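You operate a simulated robot arm through the tools that you are given. There is no shell and no other tool.

You are at the controls of a simulated robot arm. One attempt, no reset.

TASK
Clean the smear off the acrylic panel in the panel case.
Fine: spray it first, six puffs at most; the desk spray stays put; wipe with the blue cloth, put it back and shut the lid. What is to be rubbed or washed off counts as gone when no trace of it is left.
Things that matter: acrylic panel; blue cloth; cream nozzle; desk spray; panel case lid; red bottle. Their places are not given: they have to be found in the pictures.

Only the result counts: the job must be done as asked and must still hold three seconds after the hand-in. Knocking over, shifting, dropping, spilling or breaking anything else fails it. Lids that push on must go on centred and level and be pressed home; caps that screw on are set level and turned clockwise until they are tight. Flat cloth is picked up by pressing the open fingertips on it (5 to 10 N) and closing them slowly along it; thin cloth reads only 2 to 8 mm in the jaws.

THE ROBOT
A 7-joint arm with a two-finger parallel gripper, fixed in place. Base frame: the origin is at the foot of the arm, x ahead of it, y to its left, z up. Units: m, rad, N and s.
Its first joint turns from -2.897 to 2.897 rad. Payload 4.4 kg.
The TCP is the grasp point between the finger pads, 0.023 m short of the fingertips. In the tool frame z runs along the fingers and y along their closing line. Largest opening 0.094 m; finger width 0.038, thickness 0.01; the body of the gripper, 0.054 by 0.096 m, starts 0.039 m behind the TCP.
Orientation is told as [roll, pitch, yaw] about the base's x, y, z axes, in that order, counted from this pose: with the fingers straight down and closing along the base's y, the tool's x points along the base's -x, its y along +y and its z along -z.

THE INTERFACE
- The arm moves only by the tool play_rows. Its argument "targets" is text: rows parted by semicolons, each of 6 numbers parted by spaces: the shift along the tool's x, y, z in units of 50 mm (1.0 is 50 mm), then the turn, a rotation vector about the tool's x, y, z in units of 4 degrees (1.0 is 4 degrees). In form: dx dy dz wx wy wz; .... A call has 1 to 20 rows; each row shifts and turns the commanded pose from where the row before left it, along the tool's axes as they then stand. "claw" is the opening in per cent of the stroke, from 0 (shut) to 100 (fully open), set as the call begins (left out, the last holds). A call with a number of a shift or a turn outside -1 to 1 is refused whole. A row lasts 0.2 s, in which the tool goes at most 0.05 m and 0.15 rad; a call with a longer step from one row to the next is refused whole, and so is a gripper value outside its range. A pose out of reach is approached as far as the arm can. The call stops where the force on the tool passes 90 N (or 10 N more than at its start, if that is more) or the arm is blocked; 0.2 s more then pass. Each finger travels about 0.072 m/s and halts on what it meets, pressing with about 28 N; the grip force reading is that of the motor and also rises with nothing between the fingers. The clock runs only during rows and for 0.2 s after the last one: add rows that do not move to give the fingers time. It gives the time, the measured TCP pose, the force on the tool (base axes), the opening and the grip force at its end, in the units of the frame above (readings bear some noise), with the torque about the TCP (base axes, N m) and any sound that the robot's microphone picked up.
- Cameras (640 x 400 px; columns grow to the right, rows downward): "scene" is fixed at [0.3988, 0.4991, 1.3342]; the picture's right is [0.16, -0.99, 0.00], its down [-0.67, -0.11, -0.73] and it looks along [0.72, 0.12, -0.68] (base axes); focal length 263 px, centre (320, 200). "wrist" rides on the gripper at [0.086, 0.016, -0.074] in the tool frame; the picture's right is [-0.18, 0.98, 0.00], its down [-0.58, -0.11, -0.81] and it looks along [-0.79, -0.15, 0.59] (tool axes); focal length 243 px, centre (320, 200).
- snapshot(camera): a new picture of that camera. It takes no simulated time.
- probe_pixels(camera, pixels): for up to 12 pixels [column, row] of the newest picture of that camera ("zoom" is the newest enlarged one), the place [x, y, z] in the base frame of the surface seen there, good to about 0.002 m. It takes no simulated time.
- enlarge(camera, box): a new picture of the part [left, top, right, bottom] of that camera's present view, enlarged. It takes no simulated time.
- finish_job(): hands the job in; it is judged then, once.

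Open the gripper and draw the arm clear of the work before you hand the job in, unless the task says otherwise.

The tools are called after ">>>" as name(argument=value, ...) on one line, values as JSON. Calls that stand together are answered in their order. play_rows: Moves the arm, as the interface text tells. Its arguments: {"type":"object","properties":{"targets":{"type":"string"},"claw":{"type":"number"}},"required":["targets"]} The other tools are called the same way: snapshot (camera) takes a picture; probe_pixels (camera, pixels) gives the place of the surface under pixels of a picture; enlarge (camera, box) takes an enlarged picture of a part of a camera's view; finish_job () hands the job in.

At the start:

```text
clock: 0.0
position: [0.7028, 0.3874, 1.1582]
tcp_rot: [0.0, 0.001, 0.0]
wrist_force: [-0.1, -0.1, 0.7]
ft_torque: [-0.02, -0.02, 0.0]
width: 0.0939
gripper_force: 0.3
```

scene: 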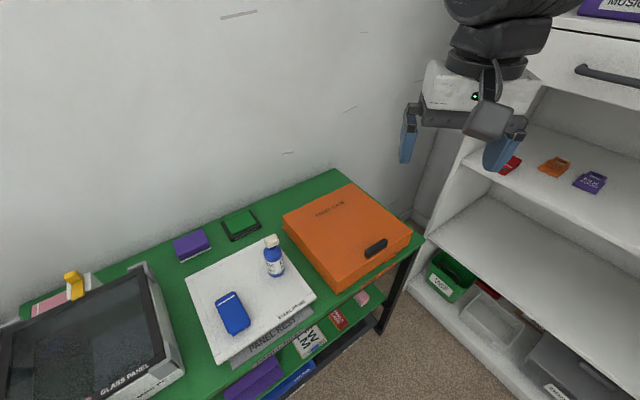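
wrist: 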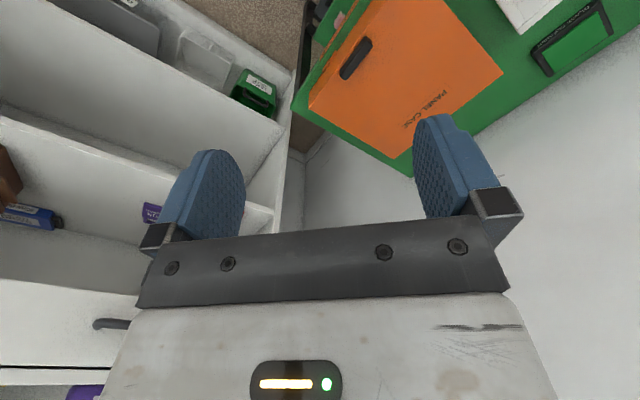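

The scene shows an orange panel case (around 345,235), a white board labelled "PANEL REST" (250,300), a blue bottle at (273,257), and a blue thing at (232,312). I'll take enlarged views to identify everything.

>>> enlarge(camera="scene", box=[160, 180, 320, 280])

>>> enlarge(camera="scene", box=[270, 170, 430, 300])

>>> enlarge(camera="scene", box=[0, 250, 220, 400])

>>> enlarge(camera="scene", box=[200, 270, 400, 400])

>>> enlarge(camera="scene", box=[410, 120, 640, 400])

>>> snapshot(camera="scene")

>>> snapshot(camera="wrist")

```text
4.00 times, centred on (240, 230) of scene
```

zoom: 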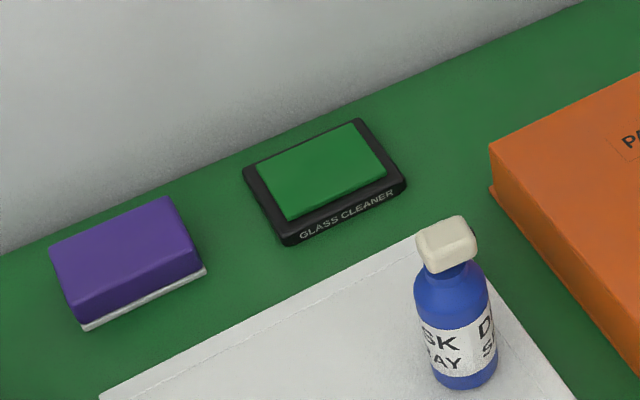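

```text
3.08 times, centred on (350, 235) of scene
```

zoom: 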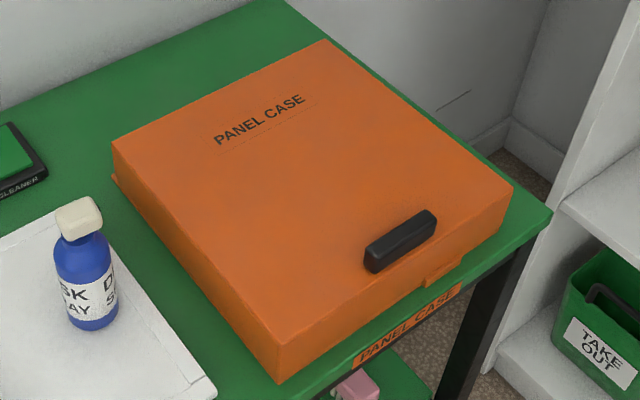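

```text
2.67 times, centred on (110, 325) of scene
```

zoom: 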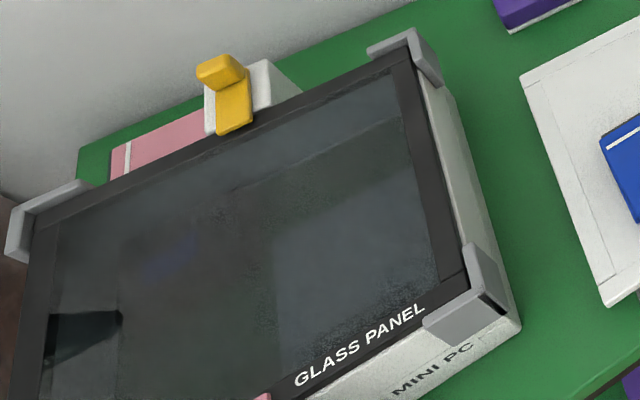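

```text
3.08 times, centred on (300, 335) of scene
```

zoom: 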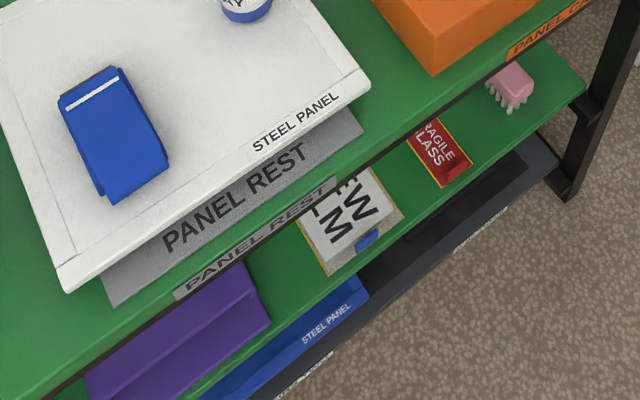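

```text
1.43 times, centred on (525, 260) of scene
```

zoom: 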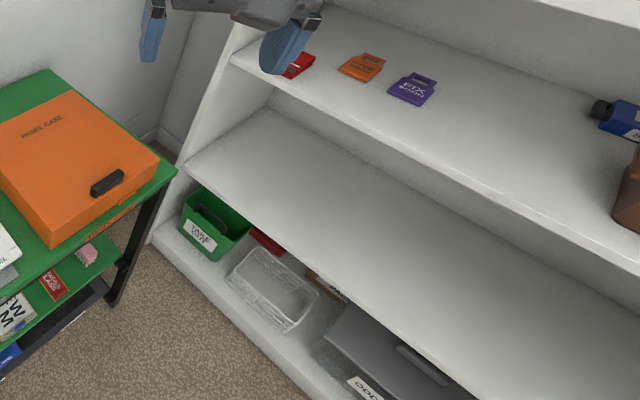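

```text
taken
```

scene: 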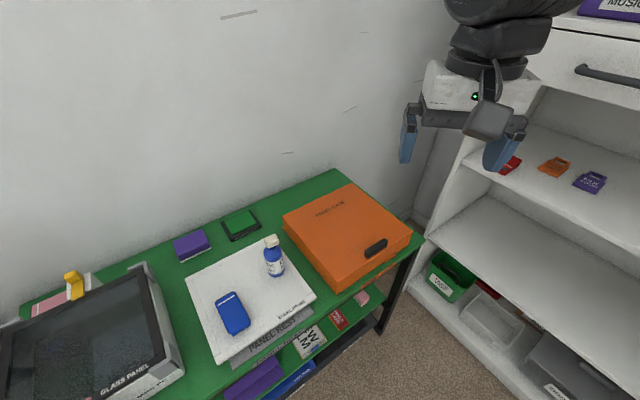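

```text
taken
```

wrist: 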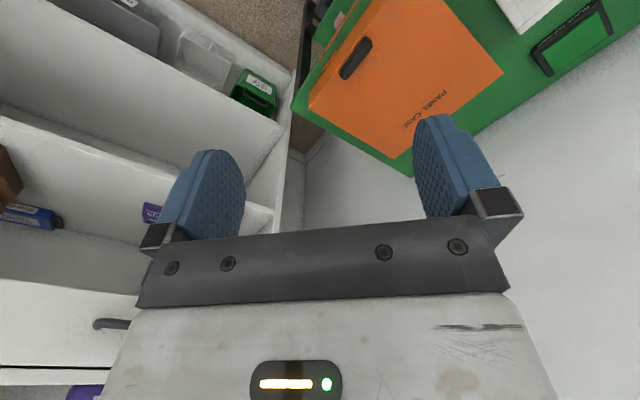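

I'll probe the main objects for their coordinates: case lid, handle, bottle, nozzle, blue cloth, board, shelves.

>>> probe_pixels(camera="scene", pixels=[[284, 216], [340, 184], [411, 232], [335, 280], [375, 247], [345, 225], [271, 239], [273, 262], [232, 312], [215, 360], [316, 297], [187, 284]])

>>> probe_pixels(camera="scene", pixels=[[240, 222], [192, 243], [100, 320], [510, 165], [555, 167], [590, 182], [450, 275], [490, 315], [330, 170], [200, 225], [310, 338], [360, 296]])

>>> enlarge(camera="scene", box=[480, 120, 640, 220])

>>> enlarge(camera="wrist", box=[0, 0, 320, 240])

```text
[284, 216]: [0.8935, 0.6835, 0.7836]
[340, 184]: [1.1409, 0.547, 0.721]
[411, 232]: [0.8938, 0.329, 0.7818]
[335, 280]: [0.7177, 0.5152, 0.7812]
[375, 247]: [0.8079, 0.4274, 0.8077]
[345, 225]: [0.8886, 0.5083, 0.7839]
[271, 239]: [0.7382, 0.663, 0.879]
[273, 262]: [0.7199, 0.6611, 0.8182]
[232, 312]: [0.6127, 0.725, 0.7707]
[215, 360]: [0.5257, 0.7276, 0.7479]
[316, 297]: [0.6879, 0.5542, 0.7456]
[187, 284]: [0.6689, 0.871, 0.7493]
```

```text
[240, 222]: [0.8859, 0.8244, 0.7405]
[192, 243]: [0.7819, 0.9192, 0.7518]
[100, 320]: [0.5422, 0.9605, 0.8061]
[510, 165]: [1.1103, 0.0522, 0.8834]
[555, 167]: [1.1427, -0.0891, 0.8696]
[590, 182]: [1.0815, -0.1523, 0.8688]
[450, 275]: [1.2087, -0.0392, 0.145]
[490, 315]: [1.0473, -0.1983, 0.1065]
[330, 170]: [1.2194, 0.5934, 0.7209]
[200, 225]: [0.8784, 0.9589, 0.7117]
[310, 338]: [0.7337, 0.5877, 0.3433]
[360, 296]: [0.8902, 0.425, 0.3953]
```

```text
4.00 times, centred on (560, 170) of scene
```

zoom: 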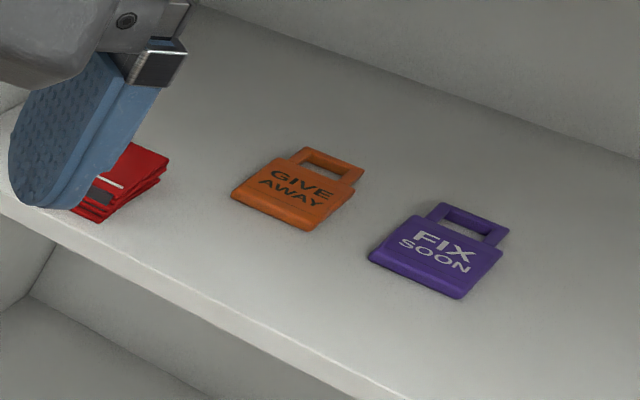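

```text
1.67 times, centred on (160, 120) of wrist
```

zoom: 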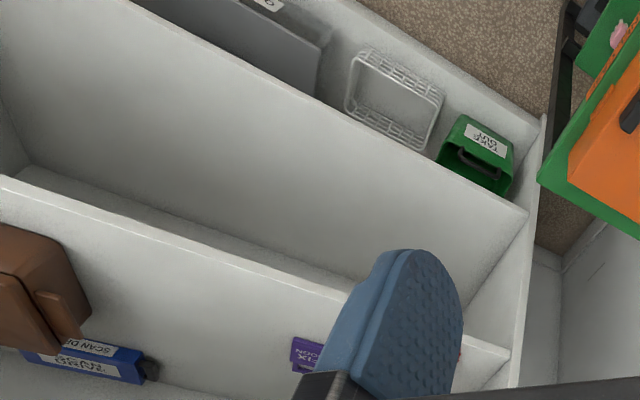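

The visible bottle is blue with a cream nozzle (desk spray) at about [0.72, 0.66]; no red bottle is seen yet. I'll turn the tool about its axis to look around with the wrist camera.

>>> play_rows(targets="0 0 0 0 0 1;0 0 0 0 0 1;0 0 0 0 0 1;0 0 0 0 0 1;0 0 0 0 0 1;0 0 0 0 0 1;0 0 0 0 0 1;0 0 0 0 0 1;0 0 0 0 0 1;0 0 0 0 0 1;0 0 0 0 0 1;0 0 0 0 0 1;0 0 0 0 0 1;0 0 0 0 0 1;0 0 0 0 0 1")

>>> snapshot(camera="wrist")

```text
clock: 3.2
position: [0.7032, 0.386, 1.1574]
tcp_rot: [0.001, 0.001, -1.048]
wrist_force: [-0.7, -0.5, -1.2]
ft_torque: [-0.01, 0.01, -0.02]
width: 0.0943
gripper_force: 0.0
```

```text
taken
```

wrist: 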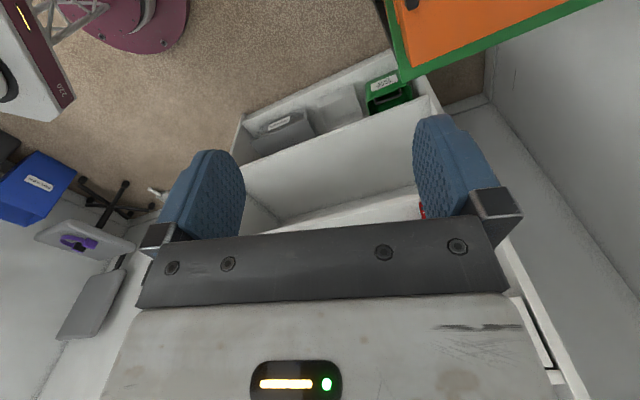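

Now the view shows the room to the right: robot foot, blue bin, a chair. I continue turning the same way to see behind.

>>> enlarge(camera="wrist", box=[0, 0, 240, 400])

>>> play_rows(targets="0 0 0 0 0 1;0 0 0 0 0 1;0 0 0 0 0 1;0 0 0 0 0 1;0 0 0 0 0 1;0 0 0 0 0 1;0 0 0 0 0 1;0 0 0 0 0 1;0 0 0 0 0 1;0 0 0 0 0 1;0 0 0 0 0 1;0 0 0 0 0 1;0 0 0 0 0 1;0 0 0 0 0 1;0 0 0 0 0 1")

>>> snapshot(camera="wrist")

```text
1.00 times, centred on (120, 200) of wrist (not enlarged: the box is as wide or as high as the picture)
```

zoom: 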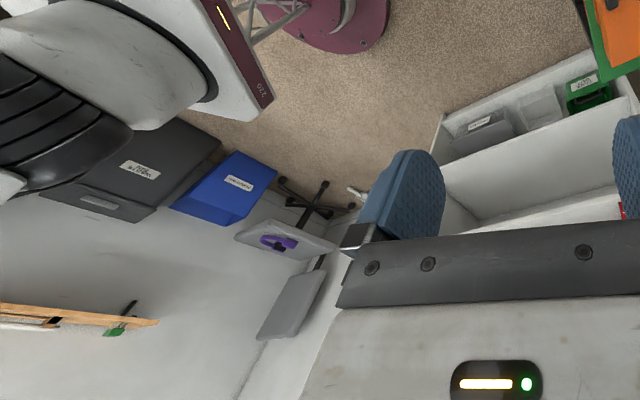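

```text
clock: 6.4
position: [0.7028, 0.3865, 1.1576]
tcp_rot: [0.0, -0.001, -2.095]
wrist_force: [0.7, -0.3, -0.2]
ft_torque: [0.0, -0.01, -0.02]
width: 0.094
gripper_force: 0.0
```

```text
taken
```

wrist: 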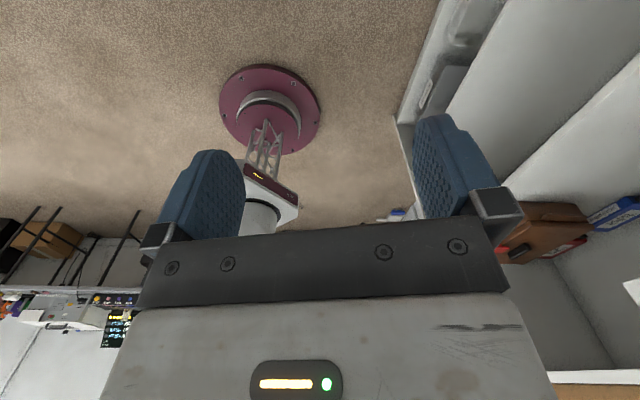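

There is a desk at the lower left and a shelf with a brown thing and something red at the right (555,245). I enlarge both.

>>> enlarge(camera="wrist", box=[0, 200, 160, 360])

>>> enlarge(camera="wrist", box=[480, 160, 640, 300])

>>> enlarge(camera="wrist", box=[0, 0, 160, 400])

>>> enlarge(camera="wrist", box=[480, 0, 640, 400])

```text
2.50 times, centred on (80, 280) of wrist
```

zoom: 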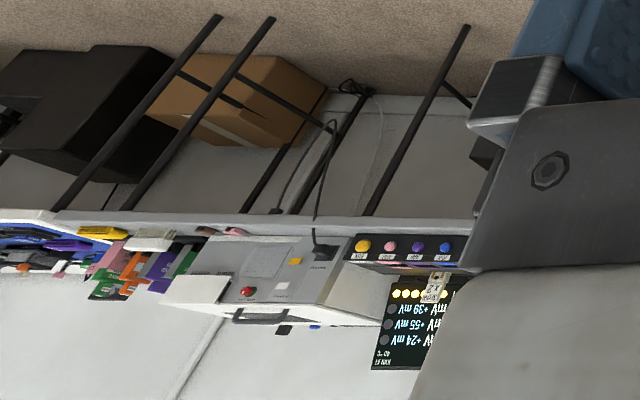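

```text
2.86 times, centred on (560, 230) of wrist
```

zoom: 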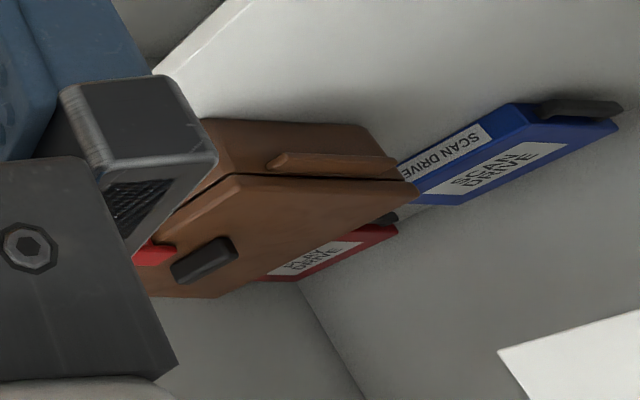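

```text
1.00 times, centred on (80, 200) of wrist (not enlarged: the box is as wide or as high as the picture)
```

zoom: 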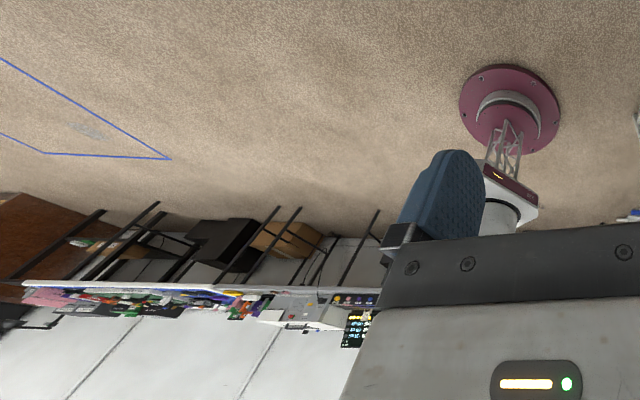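

```text
1.00 times, centred on (560, 200) of wrist (not enlarged: the box is as wide or as high as the picture)
```

zoom: 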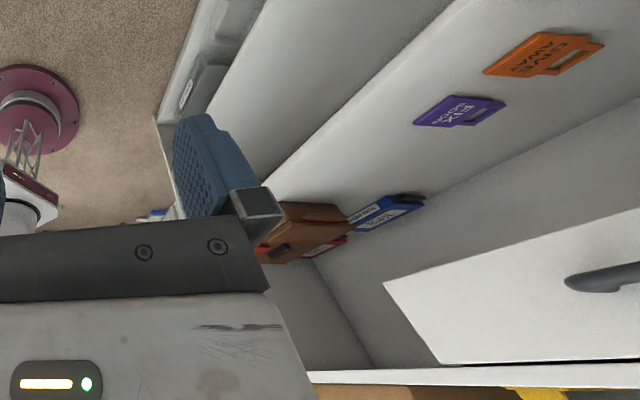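

No bottle here: two drives on the shelf, a cluttered bench far behind. I keep turning.

>>> play_rows(targets="0 0 0 0 0 1;0 0 0 0 0 1;0 0 0 0 0 1;0 0 0 0 0 1;0 0 0 0 0 1;0 0 0 0 0 1;0 0 0 0 0 1;0 0 0 0 0 1;0 0 0 0 0 1;0 0 0 0 0 1;0 0 0 0 0 1;0 0 0 0 0 1;0 0 0 0 0 1;0 0 0 0 0 1;0 0 0 0 0 1")

>>> snapshot(camera="wrist")

>>> enlarge(camera="wrist", box=[0, 0, 20, 400])

>>> enlarge(camera="wrist", box=[620, 0, 640, 400])

```text
clock: 9.6
position: [0.7142, 0.3633, 1.1529]
tcp_rot: [-0.027, 0.003, -2.545]
wrist_force: [-0.2, 0.8, 0.2]
ft_torque: [0.02, 0.01, 0.03]
width: 0.0939
gripper_force: 0.1
out of reach, approached as far as the arm can: row 6, 7, 8, 9, 10, 11, 12, 13, 14, 15
```

```text
taken
```

wrist: 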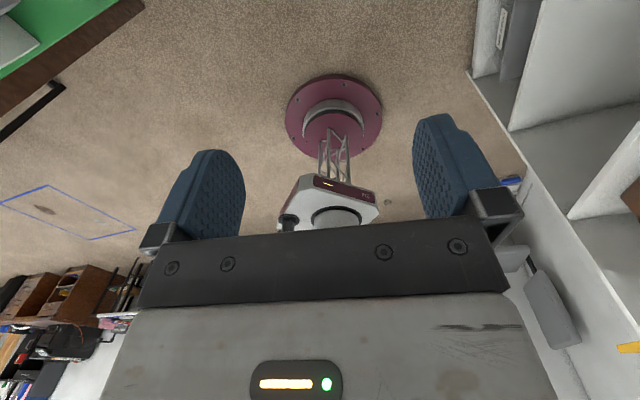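

```text
1.00 times, centred on (10, 200) of wrist (not enlarged: the box is as wide or as high as the picture)
```

zoom: 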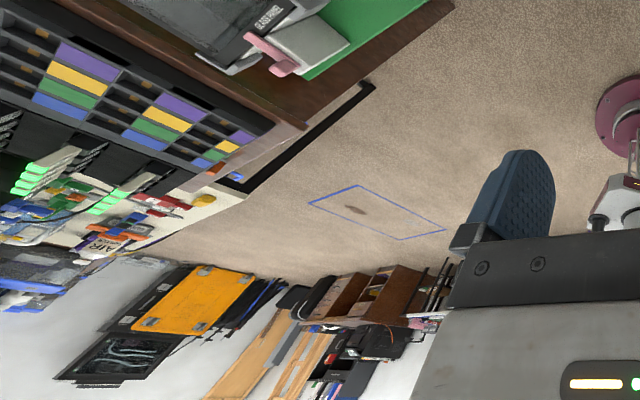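

```text
1.00 times, centred on (630, 200) of wrist (not enlarged: the box is as wide or as high as the picture)
```

zoom: 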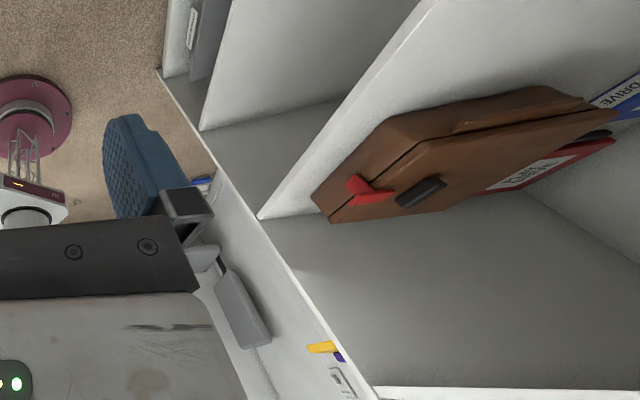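

The joint limit stopped the turn at yaw -2.545; nothing red-bottle-like here apart from a red tag by the brown case. I turn back the other way.

>>> play_rows(targets="0 0 0 0 0 -1;0 0 0 0 0 -1;0 0 0 0 0 -1;0 0 0 0 0 -1;0 0 0 0 0 -1;0 0 0 0 0 -1;0 0 0 0 0 -1;0 0 0 0 0 -1;0 0 0 0 0 -1;0 0 0 0 0 -1;0 0 0 0 0 -1;0 0 0 0 0 -1;0 0 0 0 0 -1;0 0 0 0 0 -1;0 0 0 0 0 -1;0 0 0 0 0 -1;0 0 0 0 0 -1;0 0 0 0 0 -1;0 0 0 0 0 -1;0 0 0 0 0 -1")

>>> play_rows(targets="0 0 0 0 0 -1;0 0 0 0 0 -1;0 0 0 0 0 -1;0 0 0 0 0 -1;0 0 0 0 0 -1;0 0 0 0 0 -1;0 0 0 0 0 -1;0 0 0 0 0 -1;0 0 0 0 0 -1;0 0 0 0 0 -1;0 0 0 0 0 -1;0 0 0 0 0 -1;0 0 0 0 0 -1;0 0 0 0 0 -1;0 0 0 0 0 -1;0 0 0 0 0 -1;0 0 0 0 0 -1;0 0 0 0 0 -1;0 0 0 0 0 -1;0 0 0 0 0 -1")

>>> snapshot(camera="wrist")

>>> enlarge(camera="wrist", box=[0, 0, 20, 400])

>>> enlarge(camera="wrist", box=[620, 0, 640, 400])

```text
clock: 13.8
position: [0.7137, 0.3633, 1.1519]
tcp_rot: [0.0, 0.027, -1.152]
wrist_force: [-0.7, -0.6, 0.3]
ft_torque: [0.03, -0.02, 0.0]
width: 0.0939
gripper_force: 0.0
```

```text
clock: 18.0
position: [0.7145, 0.3631, 1.1518]
tcp_rot: [0.024, 0.005, 0.249]
wrist_force: [0.0, -0.2, -0.1]
ft_torque: [0.01, -0.01, 0.02]
width: 0.0939
gripper_force: 0.0
```

```text
taken
```

wrist: 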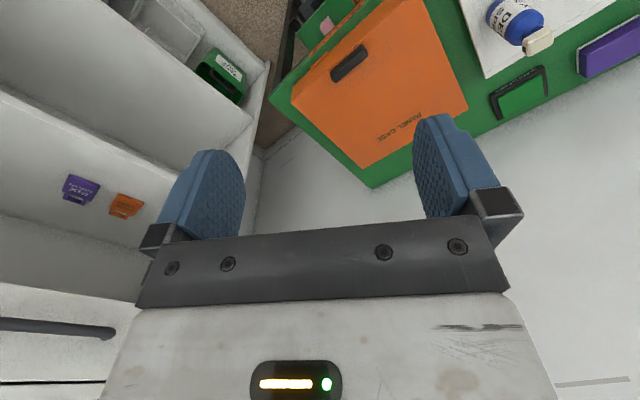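

```text
1.00 times, centred on (10, 200) of wrist (not enlarged: the box is as wide or as high as the picture)
```

zoom: 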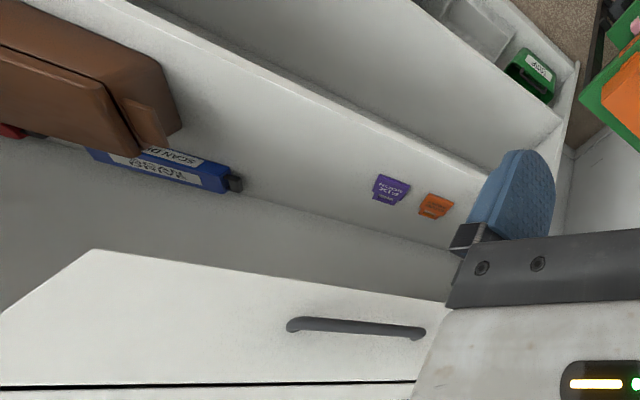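

```text
1.00 times, centred on (630, 200) of wrist (not enlarged: the box is as wide or as high as the picture)
```

zoom: 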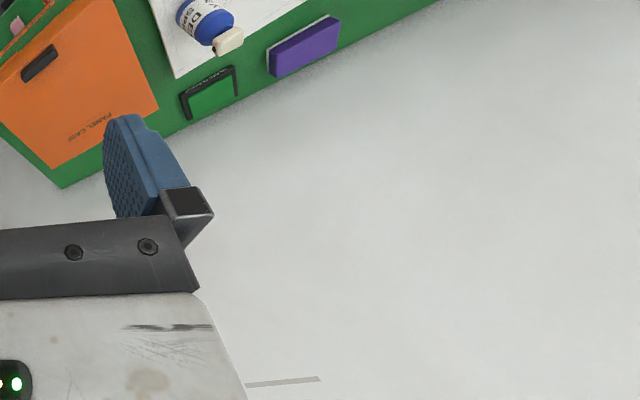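

Only the blue desk spray shows here at (515,25). I turn on to the left side.

>>> play_rows(targets="0 0 0 0 0 -1;0 0 0 0 0 -1;0 0 0 0 0 -1;0 0 0 0 0 -1;0 0 0 0 0 -1;0 0 0 0 0 -1;0 0 0 0 0 -1;0 0 0 0 0 -1;0 0 0 0 0 -1;0 0 0 0 0 -1;0 0 0 0 0 -1;0 0 0 0 0 -1;0 0 0 0 0 -1;0 0 0 0 0 -1;0 0 0 0 0 -1;0 0 0 0 0 -1;0 0 0 0 0 -1;0 0 0 0 0 -1;0 0 0 0 0 -1;0 0 0 0 0 -1")

>>> snapshot(camera="wrist")

>>> enlarge(camera="wrist", box=[0, 0, 20, 400])

>>> enlarge(camera="wrist", box=[620, 0, 640, 400])

>>> enlarge(camera="wrist", box=[0, 0, 640, 10])

```text
clock: 22.2
position: [0.714, 0.3622, 1.1534]
tcp_rot: [0.009, -0.025, 1.642]
wrist_force: [-0.3, -0.3, 0.8]
ft_torque: [0.0, -0.05, -0.01]
width: 0.0938
gripper_force: 0.1
```

```text
taken
```

wrist: 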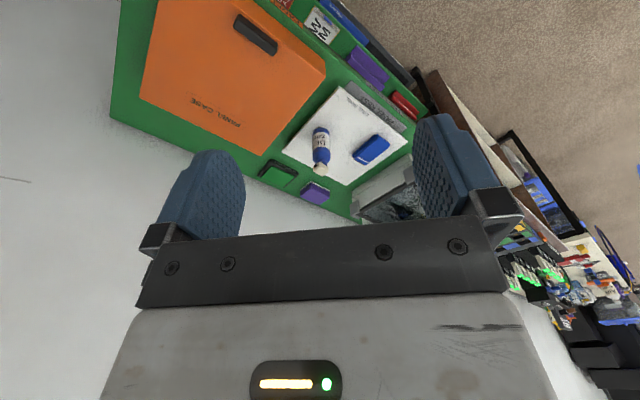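

```text
1.00 times, centred on (10, 200) of wrist (not enlarged: the box is as wide or as high as the picture)
```

zoom: 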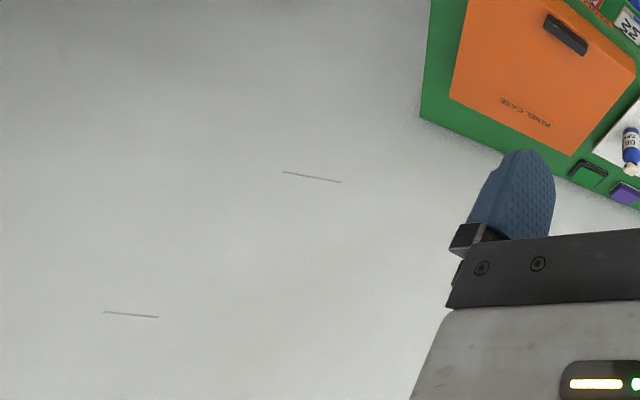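

```text
1.00 times, centred on (630, 200) of wrist (not enlarged: the box is as wide or as high as the picture)
```

zoom: 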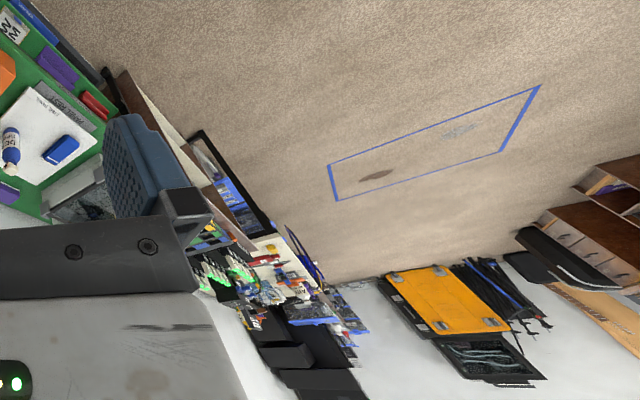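

```text
1.00 times, centred on (320, 5) of wrist (not enlarged: the box is as wide or as high as the picture)
```

zoom: 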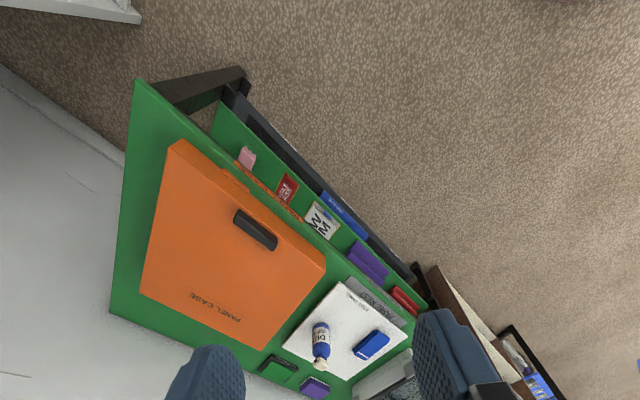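

A red object lies on the lower tier of the table at (403,100). I enlarge there.

>>> enlarge(camera="wrist", box=[340, 30, 440, 130])

>>> enlarge(camera="wrist", box=[230, 0, 400, 100])

>>> probe_pixels(camera="wrist", pixels=[[403, 104], [395, 97], [412, 112], [370, 148], [320, 150], [320, 168], [366, 65], [322, 20]])

```text
4.00 times, centred on (390, 80) of wrist
```

zoom: 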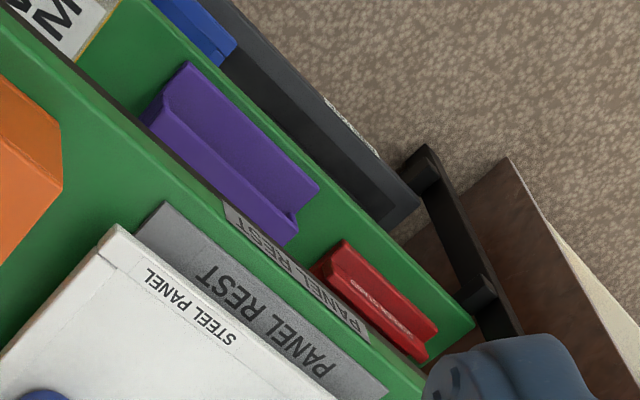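

```text
3.76 times, centred on (315, 50) of wrist
```

zoom: 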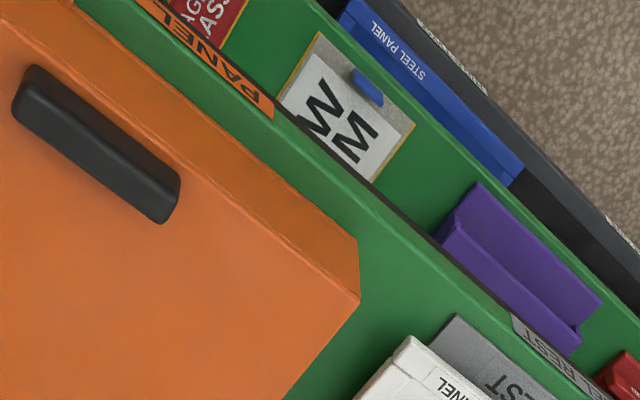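

```text
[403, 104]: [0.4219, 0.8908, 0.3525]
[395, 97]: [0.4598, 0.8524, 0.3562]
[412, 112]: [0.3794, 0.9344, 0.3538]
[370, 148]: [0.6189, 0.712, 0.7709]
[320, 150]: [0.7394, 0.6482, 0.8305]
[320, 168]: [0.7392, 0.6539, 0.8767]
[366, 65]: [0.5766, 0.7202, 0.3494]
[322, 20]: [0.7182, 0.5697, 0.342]
```

The red item there is a flat box, not a bottle. I look closely at the blue thing on the steel panel and the spray from this side.

>>> enlarge(camera="wrist", box=[290, 110, 410, 190])

>>> enlarge(camera="scene", box=[190, 270, 290, 350])

>>> enlarge(camera="scene", box=[240, 220, 310, 290])

>>> enlarge(camera="scene", box=[620, 0, 640, 400])

>>> enlarge(camera="scene", box=[0, 380, 640, 400])

>>> enlarge(camera="scene", box=[0, 0, 20, 400])

```text
5.00 times, centred on (350, 150) of wrist
```

zoom: 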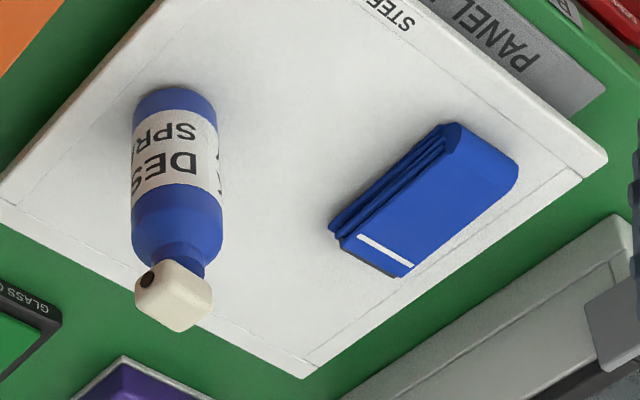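

```text
5.00 times, centred on (240, 310) of scene
```

zoom: 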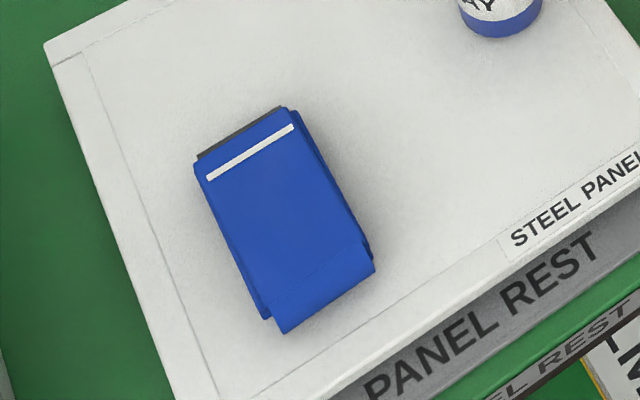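

```text
5.71 times, centred on (275, 255) of scene
```

zoom: 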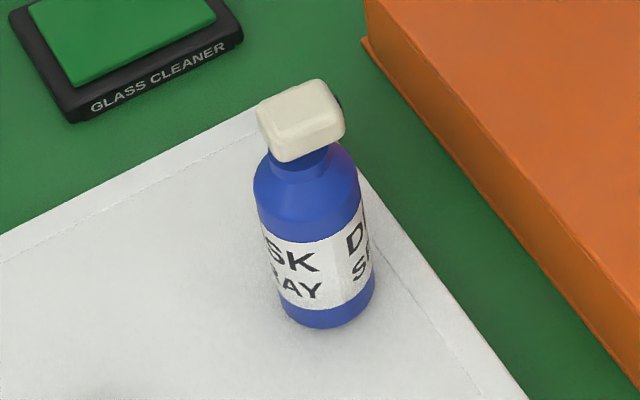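

```text
1.00 times, centred on (630, 200) of scene (not enlarged: the box is as wide or as high as the picture)
```

zoom: 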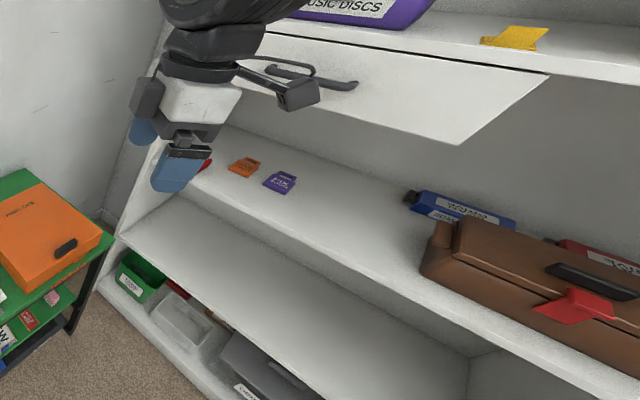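

```text
1.00 times, centred on (320, 390) of scene (not enlarged: the box is as wide or as high as the picture)
```

zoom: 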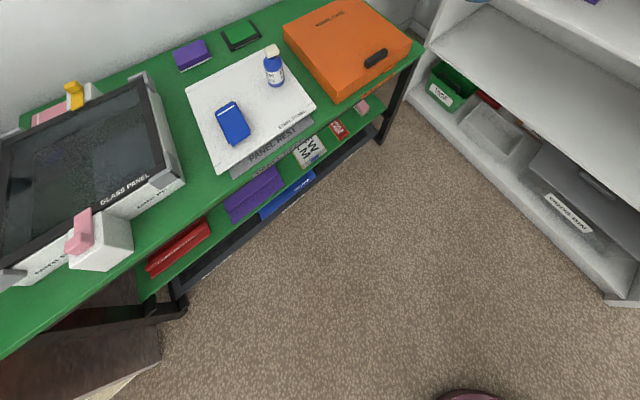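

```text
1.00 times, centred on (10, 200) of scene (not enlarged: the box is as wide or as high as the picture)
```

zoom: 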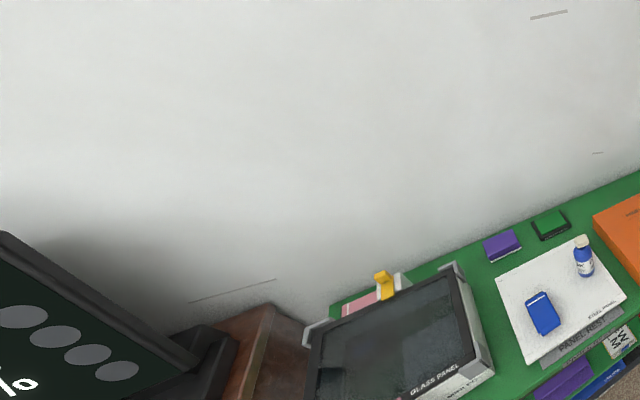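

The blue thing with layers is the folded blue cloth. Next I look at the case: its front edge, latch, handle and its rear side.

>>> enlarge(camera="scene", box=[330, 210, 430, 300])

>>> enlarge(camera="wrist", box=[120, 0, 340, 170])

>>> enlarge(camera="scene", box=[270, 170, 370, 240])

```text
4.44 times, centred on (380, 255) of scene
```

zoom: 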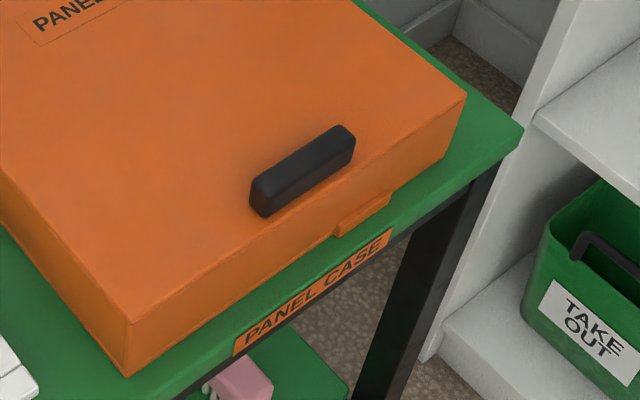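

```text
2.35 times, centred on (230, 85) of wrist
```

zoom: 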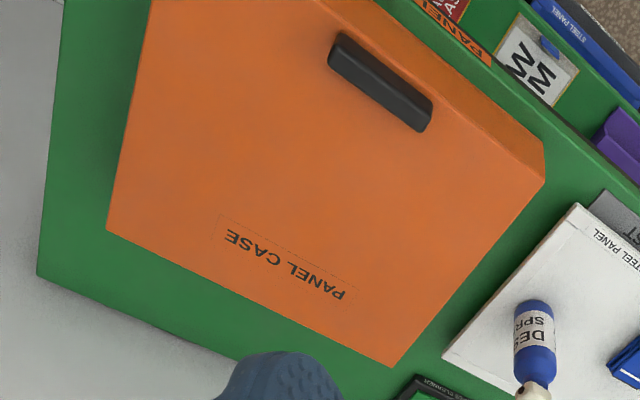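

```text
5.71 times, centred on (320, 205) of scene
```

zoom: 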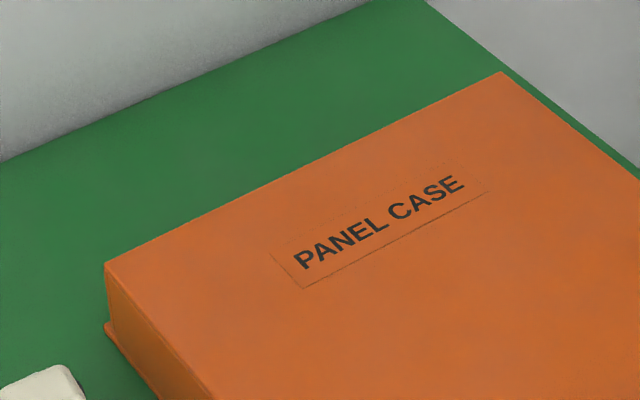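

The lid is a box-shaped cover with a black bar handle near its front edge and a small latch tab at the front bottom. I probe handle ends, edges and tab in an enlarged view.

>>> enlarge(camera="scene", box=[330, 210, 430, 300])

>>> probe_pixels(camera="zoom", pixels=[[262, 205], [265, 183], [345, 133], [350, 150], [305, 165], [132, 320], [130, 372], [465, 97], [455, 145], [340, 230], [385, 200], [365, 203]])

>>> probe_pixels(camera="scene", pixels=[[286, 214], [284, 230], [346, 184], [407, 229], [334, 283], [336, 289], [283, 218], [424, 240], [415, 220], [250, 350], [130, 250], [420, 250]])

```text
4.44 times, centred on (380, 255) of scene
```

zoom: 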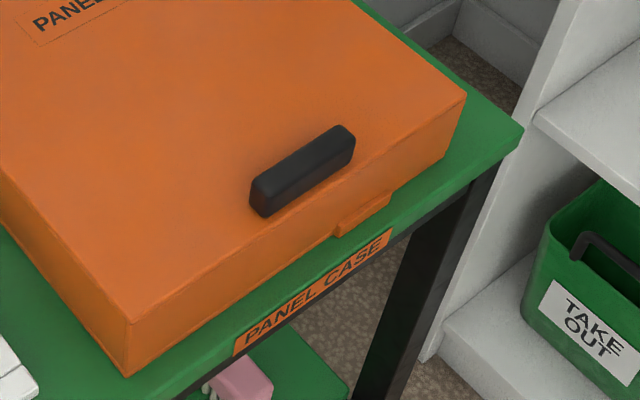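

```text
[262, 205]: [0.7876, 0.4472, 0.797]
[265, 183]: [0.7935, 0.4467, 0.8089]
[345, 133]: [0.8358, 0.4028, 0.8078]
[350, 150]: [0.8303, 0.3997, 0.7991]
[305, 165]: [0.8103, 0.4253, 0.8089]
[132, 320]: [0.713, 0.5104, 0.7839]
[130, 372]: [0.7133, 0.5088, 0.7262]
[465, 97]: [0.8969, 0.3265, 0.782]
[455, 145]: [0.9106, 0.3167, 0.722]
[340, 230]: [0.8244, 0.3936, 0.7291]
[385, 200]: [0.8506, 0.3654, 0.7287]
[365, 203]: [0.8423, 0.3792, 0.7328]
```

```text
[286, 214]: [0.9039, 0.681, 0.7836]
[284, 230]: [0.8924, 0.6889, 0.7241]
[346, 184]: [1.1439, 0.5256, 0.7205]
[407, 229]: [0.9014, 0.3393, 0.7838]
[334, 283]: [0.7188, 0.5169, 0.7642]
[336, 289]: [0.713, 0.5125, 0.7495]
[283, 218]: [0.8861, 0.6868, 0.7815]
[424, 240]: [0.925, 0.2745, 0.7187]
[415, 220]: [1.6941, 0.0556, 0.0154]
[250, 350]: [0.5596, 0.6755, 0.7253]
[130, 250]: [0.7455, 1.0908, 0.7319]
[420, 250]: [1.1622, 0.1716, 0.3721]
```

The lid is a ~0.26 x 0.25 m box with corners near [0.713,0.510], [0.897,0.327], [0.89,0.687]; the handle bar runs at -45° in the base frame, centred near [0.812,0.424,0.80]. I turn the tool to yaw 45° and move lower in front of the case to look at its front and hinge.

>>> play_rows(targets="0 0 0 0.13 0.36 1;0 0 0 0 0 1;0 0 0 0 0 1;0 0 0 0 0 1;0 0 0 0 0 1;0 0 0 0 0 1;0 0 0 0 0 1;0 0 0 0 0 1;0 0 0 0 0 1;0 0 0 0 0 1;0 0 0 0 0 1;0 0 0 0 0 1;0 0 0 0 0 0.27;0.243 -0.1 0.8 0 0 0;0.243 -0.1 0.8 0 0 0;0.243 -0.1 0.8 0 0 0;0.243 -0.1 0.8 0 0 0;0.243 -0.1 0.8 0 0 0")

>>> snapshot(camera="wrist")

>>> snapshot(camera="scene")

```text
clock: 26.0
position: [0.6874, 0.3018, 0.9527]
tcp_rot: [-0.001, -0.001, 0.785]
wrist_force: [-0.1, 0.1, 0.6]
ft_torque: [0.01, 0.02, -0.02]
width: 0.0941
gripper_force: 0.1
```

```text
taken
```

wrist: 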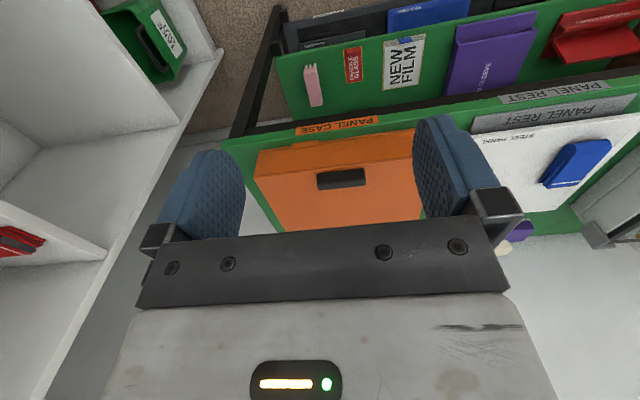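

```text
taken
```

scene: 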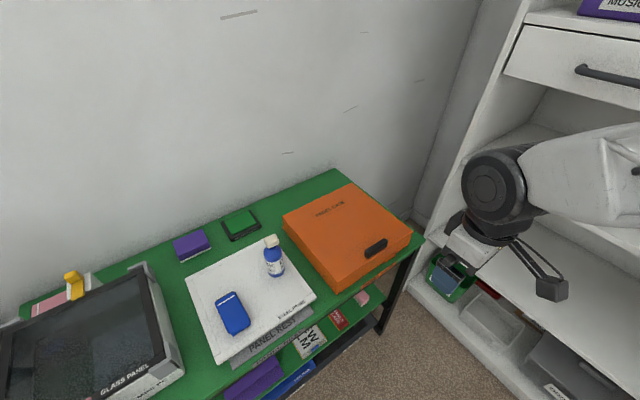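

The wrist view is rotated 180°. I enlarge the case front and the red thing on the shelf at the left (15,240).

>>> enlarge(camera="wrist", box=[230, 100, 430, 240])

>>> enlarge(camera="wrist", box=[0, 180, 120, 300])

>>> enlarge(camera="wrist", box=[0, 0, 20, 400])

>>> enlarge(camera="wrist", box=[0, 0, 640, 10])

```text
2.86 times, centred on (330, 170) of wrist
```

zoom: 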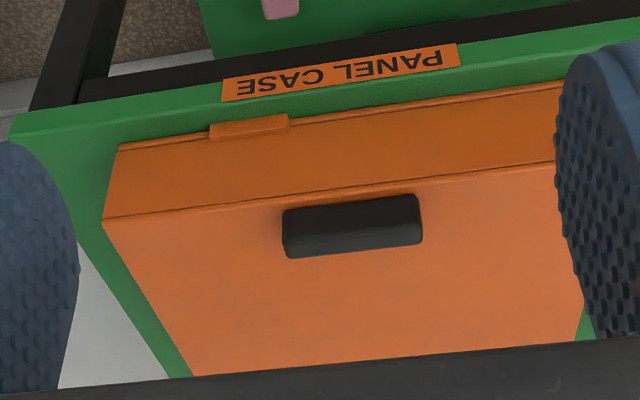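

```text
3.33 times, centred on (60, 240) of wrist
```

zoom: 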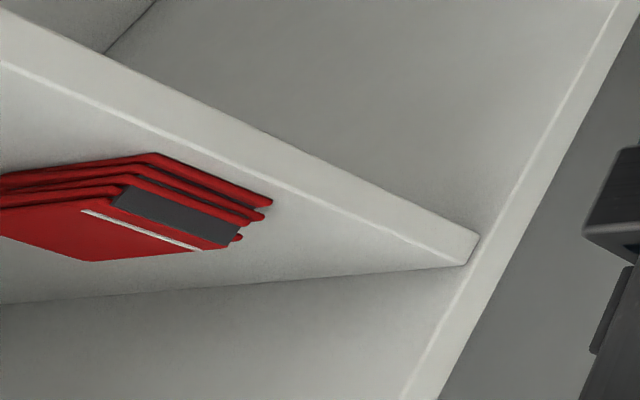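

```text
1.00 times, centred on (10, 200) of wrist (not enlarged: the box is as wide or as high as the picture)
```

zoom: 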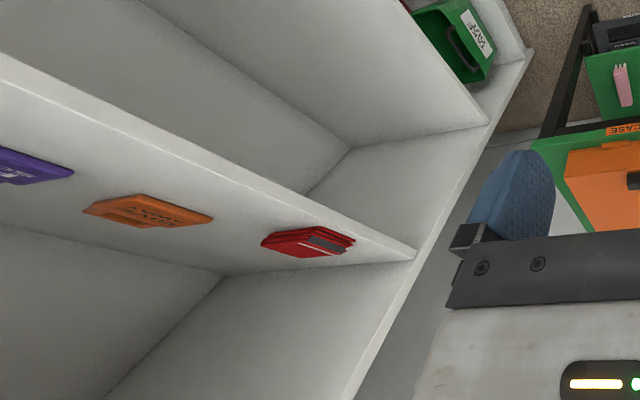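

```text
1.00 times, centred on (320, 5) of wrist (not enlarged: the box is as wide or as high as the picture)
```

zoom: 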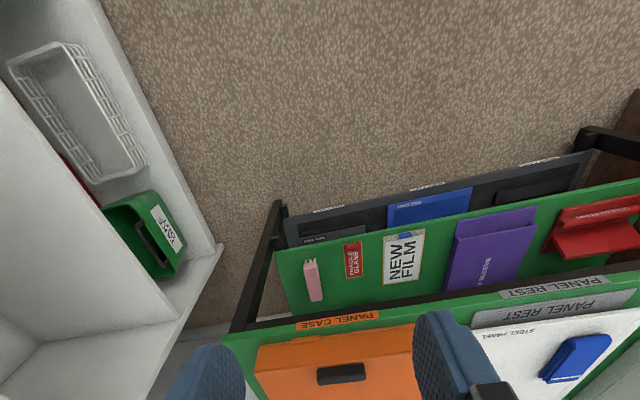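

Red folded cloth lies on the middle shelf. There is also something red behind the wire basket on the bottom shelf, at scene (488,288); I enlarge there.

>>> enlarge(camera="scene", box=[430, 240, 560, 340])

>>> enlarge(camera="scene", box=[465, 275, 515, 305])

>>> enlarge(camera="wrist", box=[40, 0, 140, 50])

```text
4.00 times, centred on (495, 290) of scene
```

zoom: 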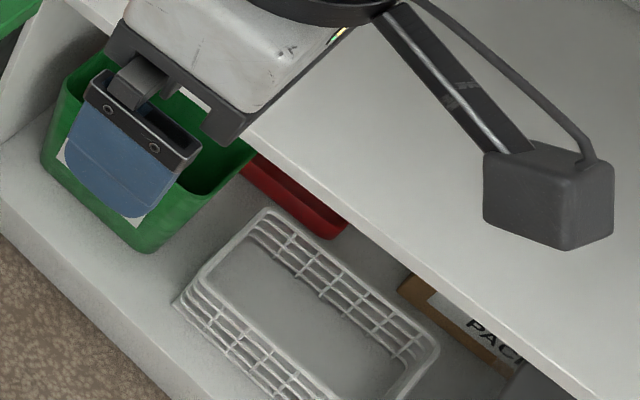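

```text
12.80 times, centred on (490, 290) of scene
```

zoom: 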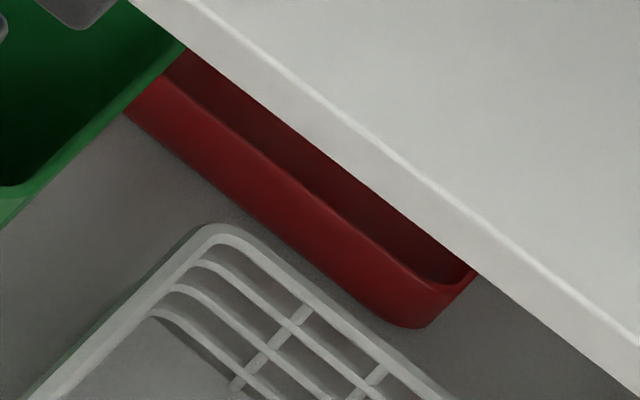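

```text
6.40 times, centred on (90, 25) of wrist
```

zoom: 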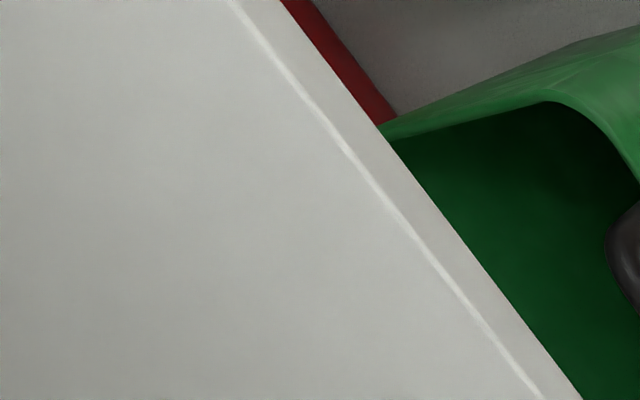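

That is only a red tray. The bottle must be out of sight, perhaps in the case. I re-enlarge the handle from the front to measure its ends precisely.

>>> enlarge(camera="wrist", box=[230, 100, 430, 240])

>>> probe_pixels(camera="zoom", pixels=[[286, 212], [288, 250], [418, 202], [420, 235], [350, 205], [350, 230], [350, 248], [108, 214], [120, 148], [250, 128], [212, 135], [288, 122]])

```text
2.86 times, centred on (330, 170) of wrist
```

zoom: 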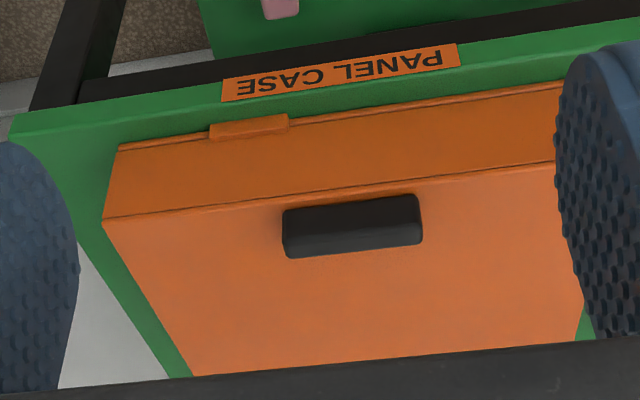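

```text
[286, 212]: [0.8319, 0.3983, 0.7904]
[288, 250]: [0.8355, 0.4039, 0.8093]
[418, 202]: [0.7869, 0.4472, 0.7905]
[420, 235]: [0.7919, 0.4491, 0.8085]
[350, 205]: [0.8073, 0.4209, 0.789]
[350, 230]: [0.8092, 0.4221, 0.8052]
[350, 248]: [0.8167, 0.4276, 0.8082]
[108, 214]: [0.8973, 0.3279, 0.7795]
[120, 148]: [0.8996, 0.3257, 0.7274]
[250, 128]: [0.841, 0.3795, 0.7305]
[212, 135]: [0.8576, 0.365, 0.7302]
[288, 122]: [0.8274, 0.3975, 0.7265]
```

Handle: centre about [0.813, 0.427], length 66 mm, top z 0.809. I move over it with yaw 45° (fingers closing along its length) and lower so the tips sit just above the lid.

>>> play_rows(targets="-0.888 -0.014 0 0 0 0;-0.888 0 0 0 0 0;-0.888 0 0 0 0 0;-0.888 0 0 0 0 0;0 0 0.9 0 0 0;0 0 0.9 0 0 0;0 0 0.6 0 0 0;0 0 0.4 0 0 0", claw=100)

>>> snapshot(camera="wrist")

>>> snapshot(camera="scene")

```text
clock: 27.8
position: [0.8138, 0.426, 0.8119]
tcp_rot: [0.0, 0.0, 0.785]
wrist_force: [-0.6, -0.1, 0.5]
ft_torque: [-0.03, 0.01, -0.06]
width: 0.0944
gripper_force: 0.1
```

```text
taken
```

wrist: 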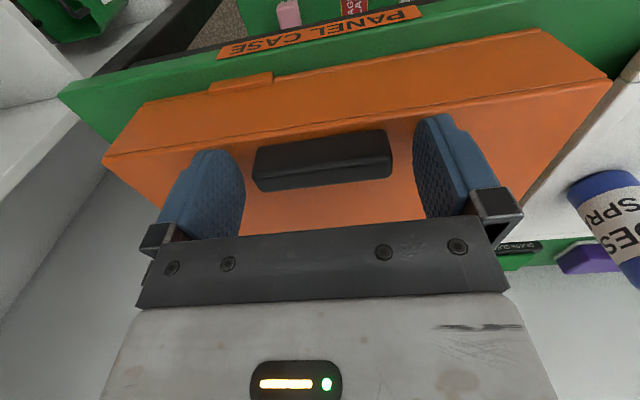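

```text
taken
```

scene: 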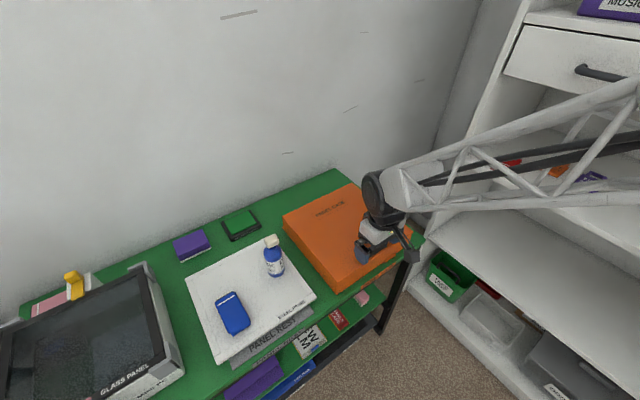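

The handle sits between the fingers with the left end closer. I close the fingers and wait.

>>> play_rows(targets="0 0 0 0 0 0;0 0 0 0 0 0;0 0 0 0 0 0;0 0 0 0 0 0", claw=0)

>>> snapshot(camera="wrist")

```text
clock: 28.8
position: [0.8141, 0.4248, 0.8123]
tcp_rot: [0.0, 0.002, 0.786]
wrist_force: [3.3, 3.6, -2.0]
ft_torque: [0.0, -0.16, -0.19]
width: 0.0699
gripper_force: 44.7
```

```text
taken
```

wrist: 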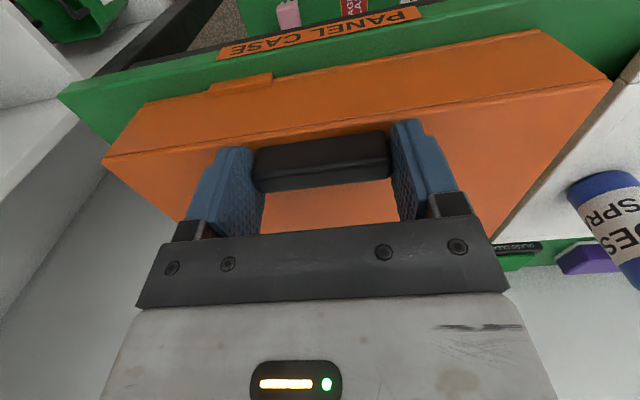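

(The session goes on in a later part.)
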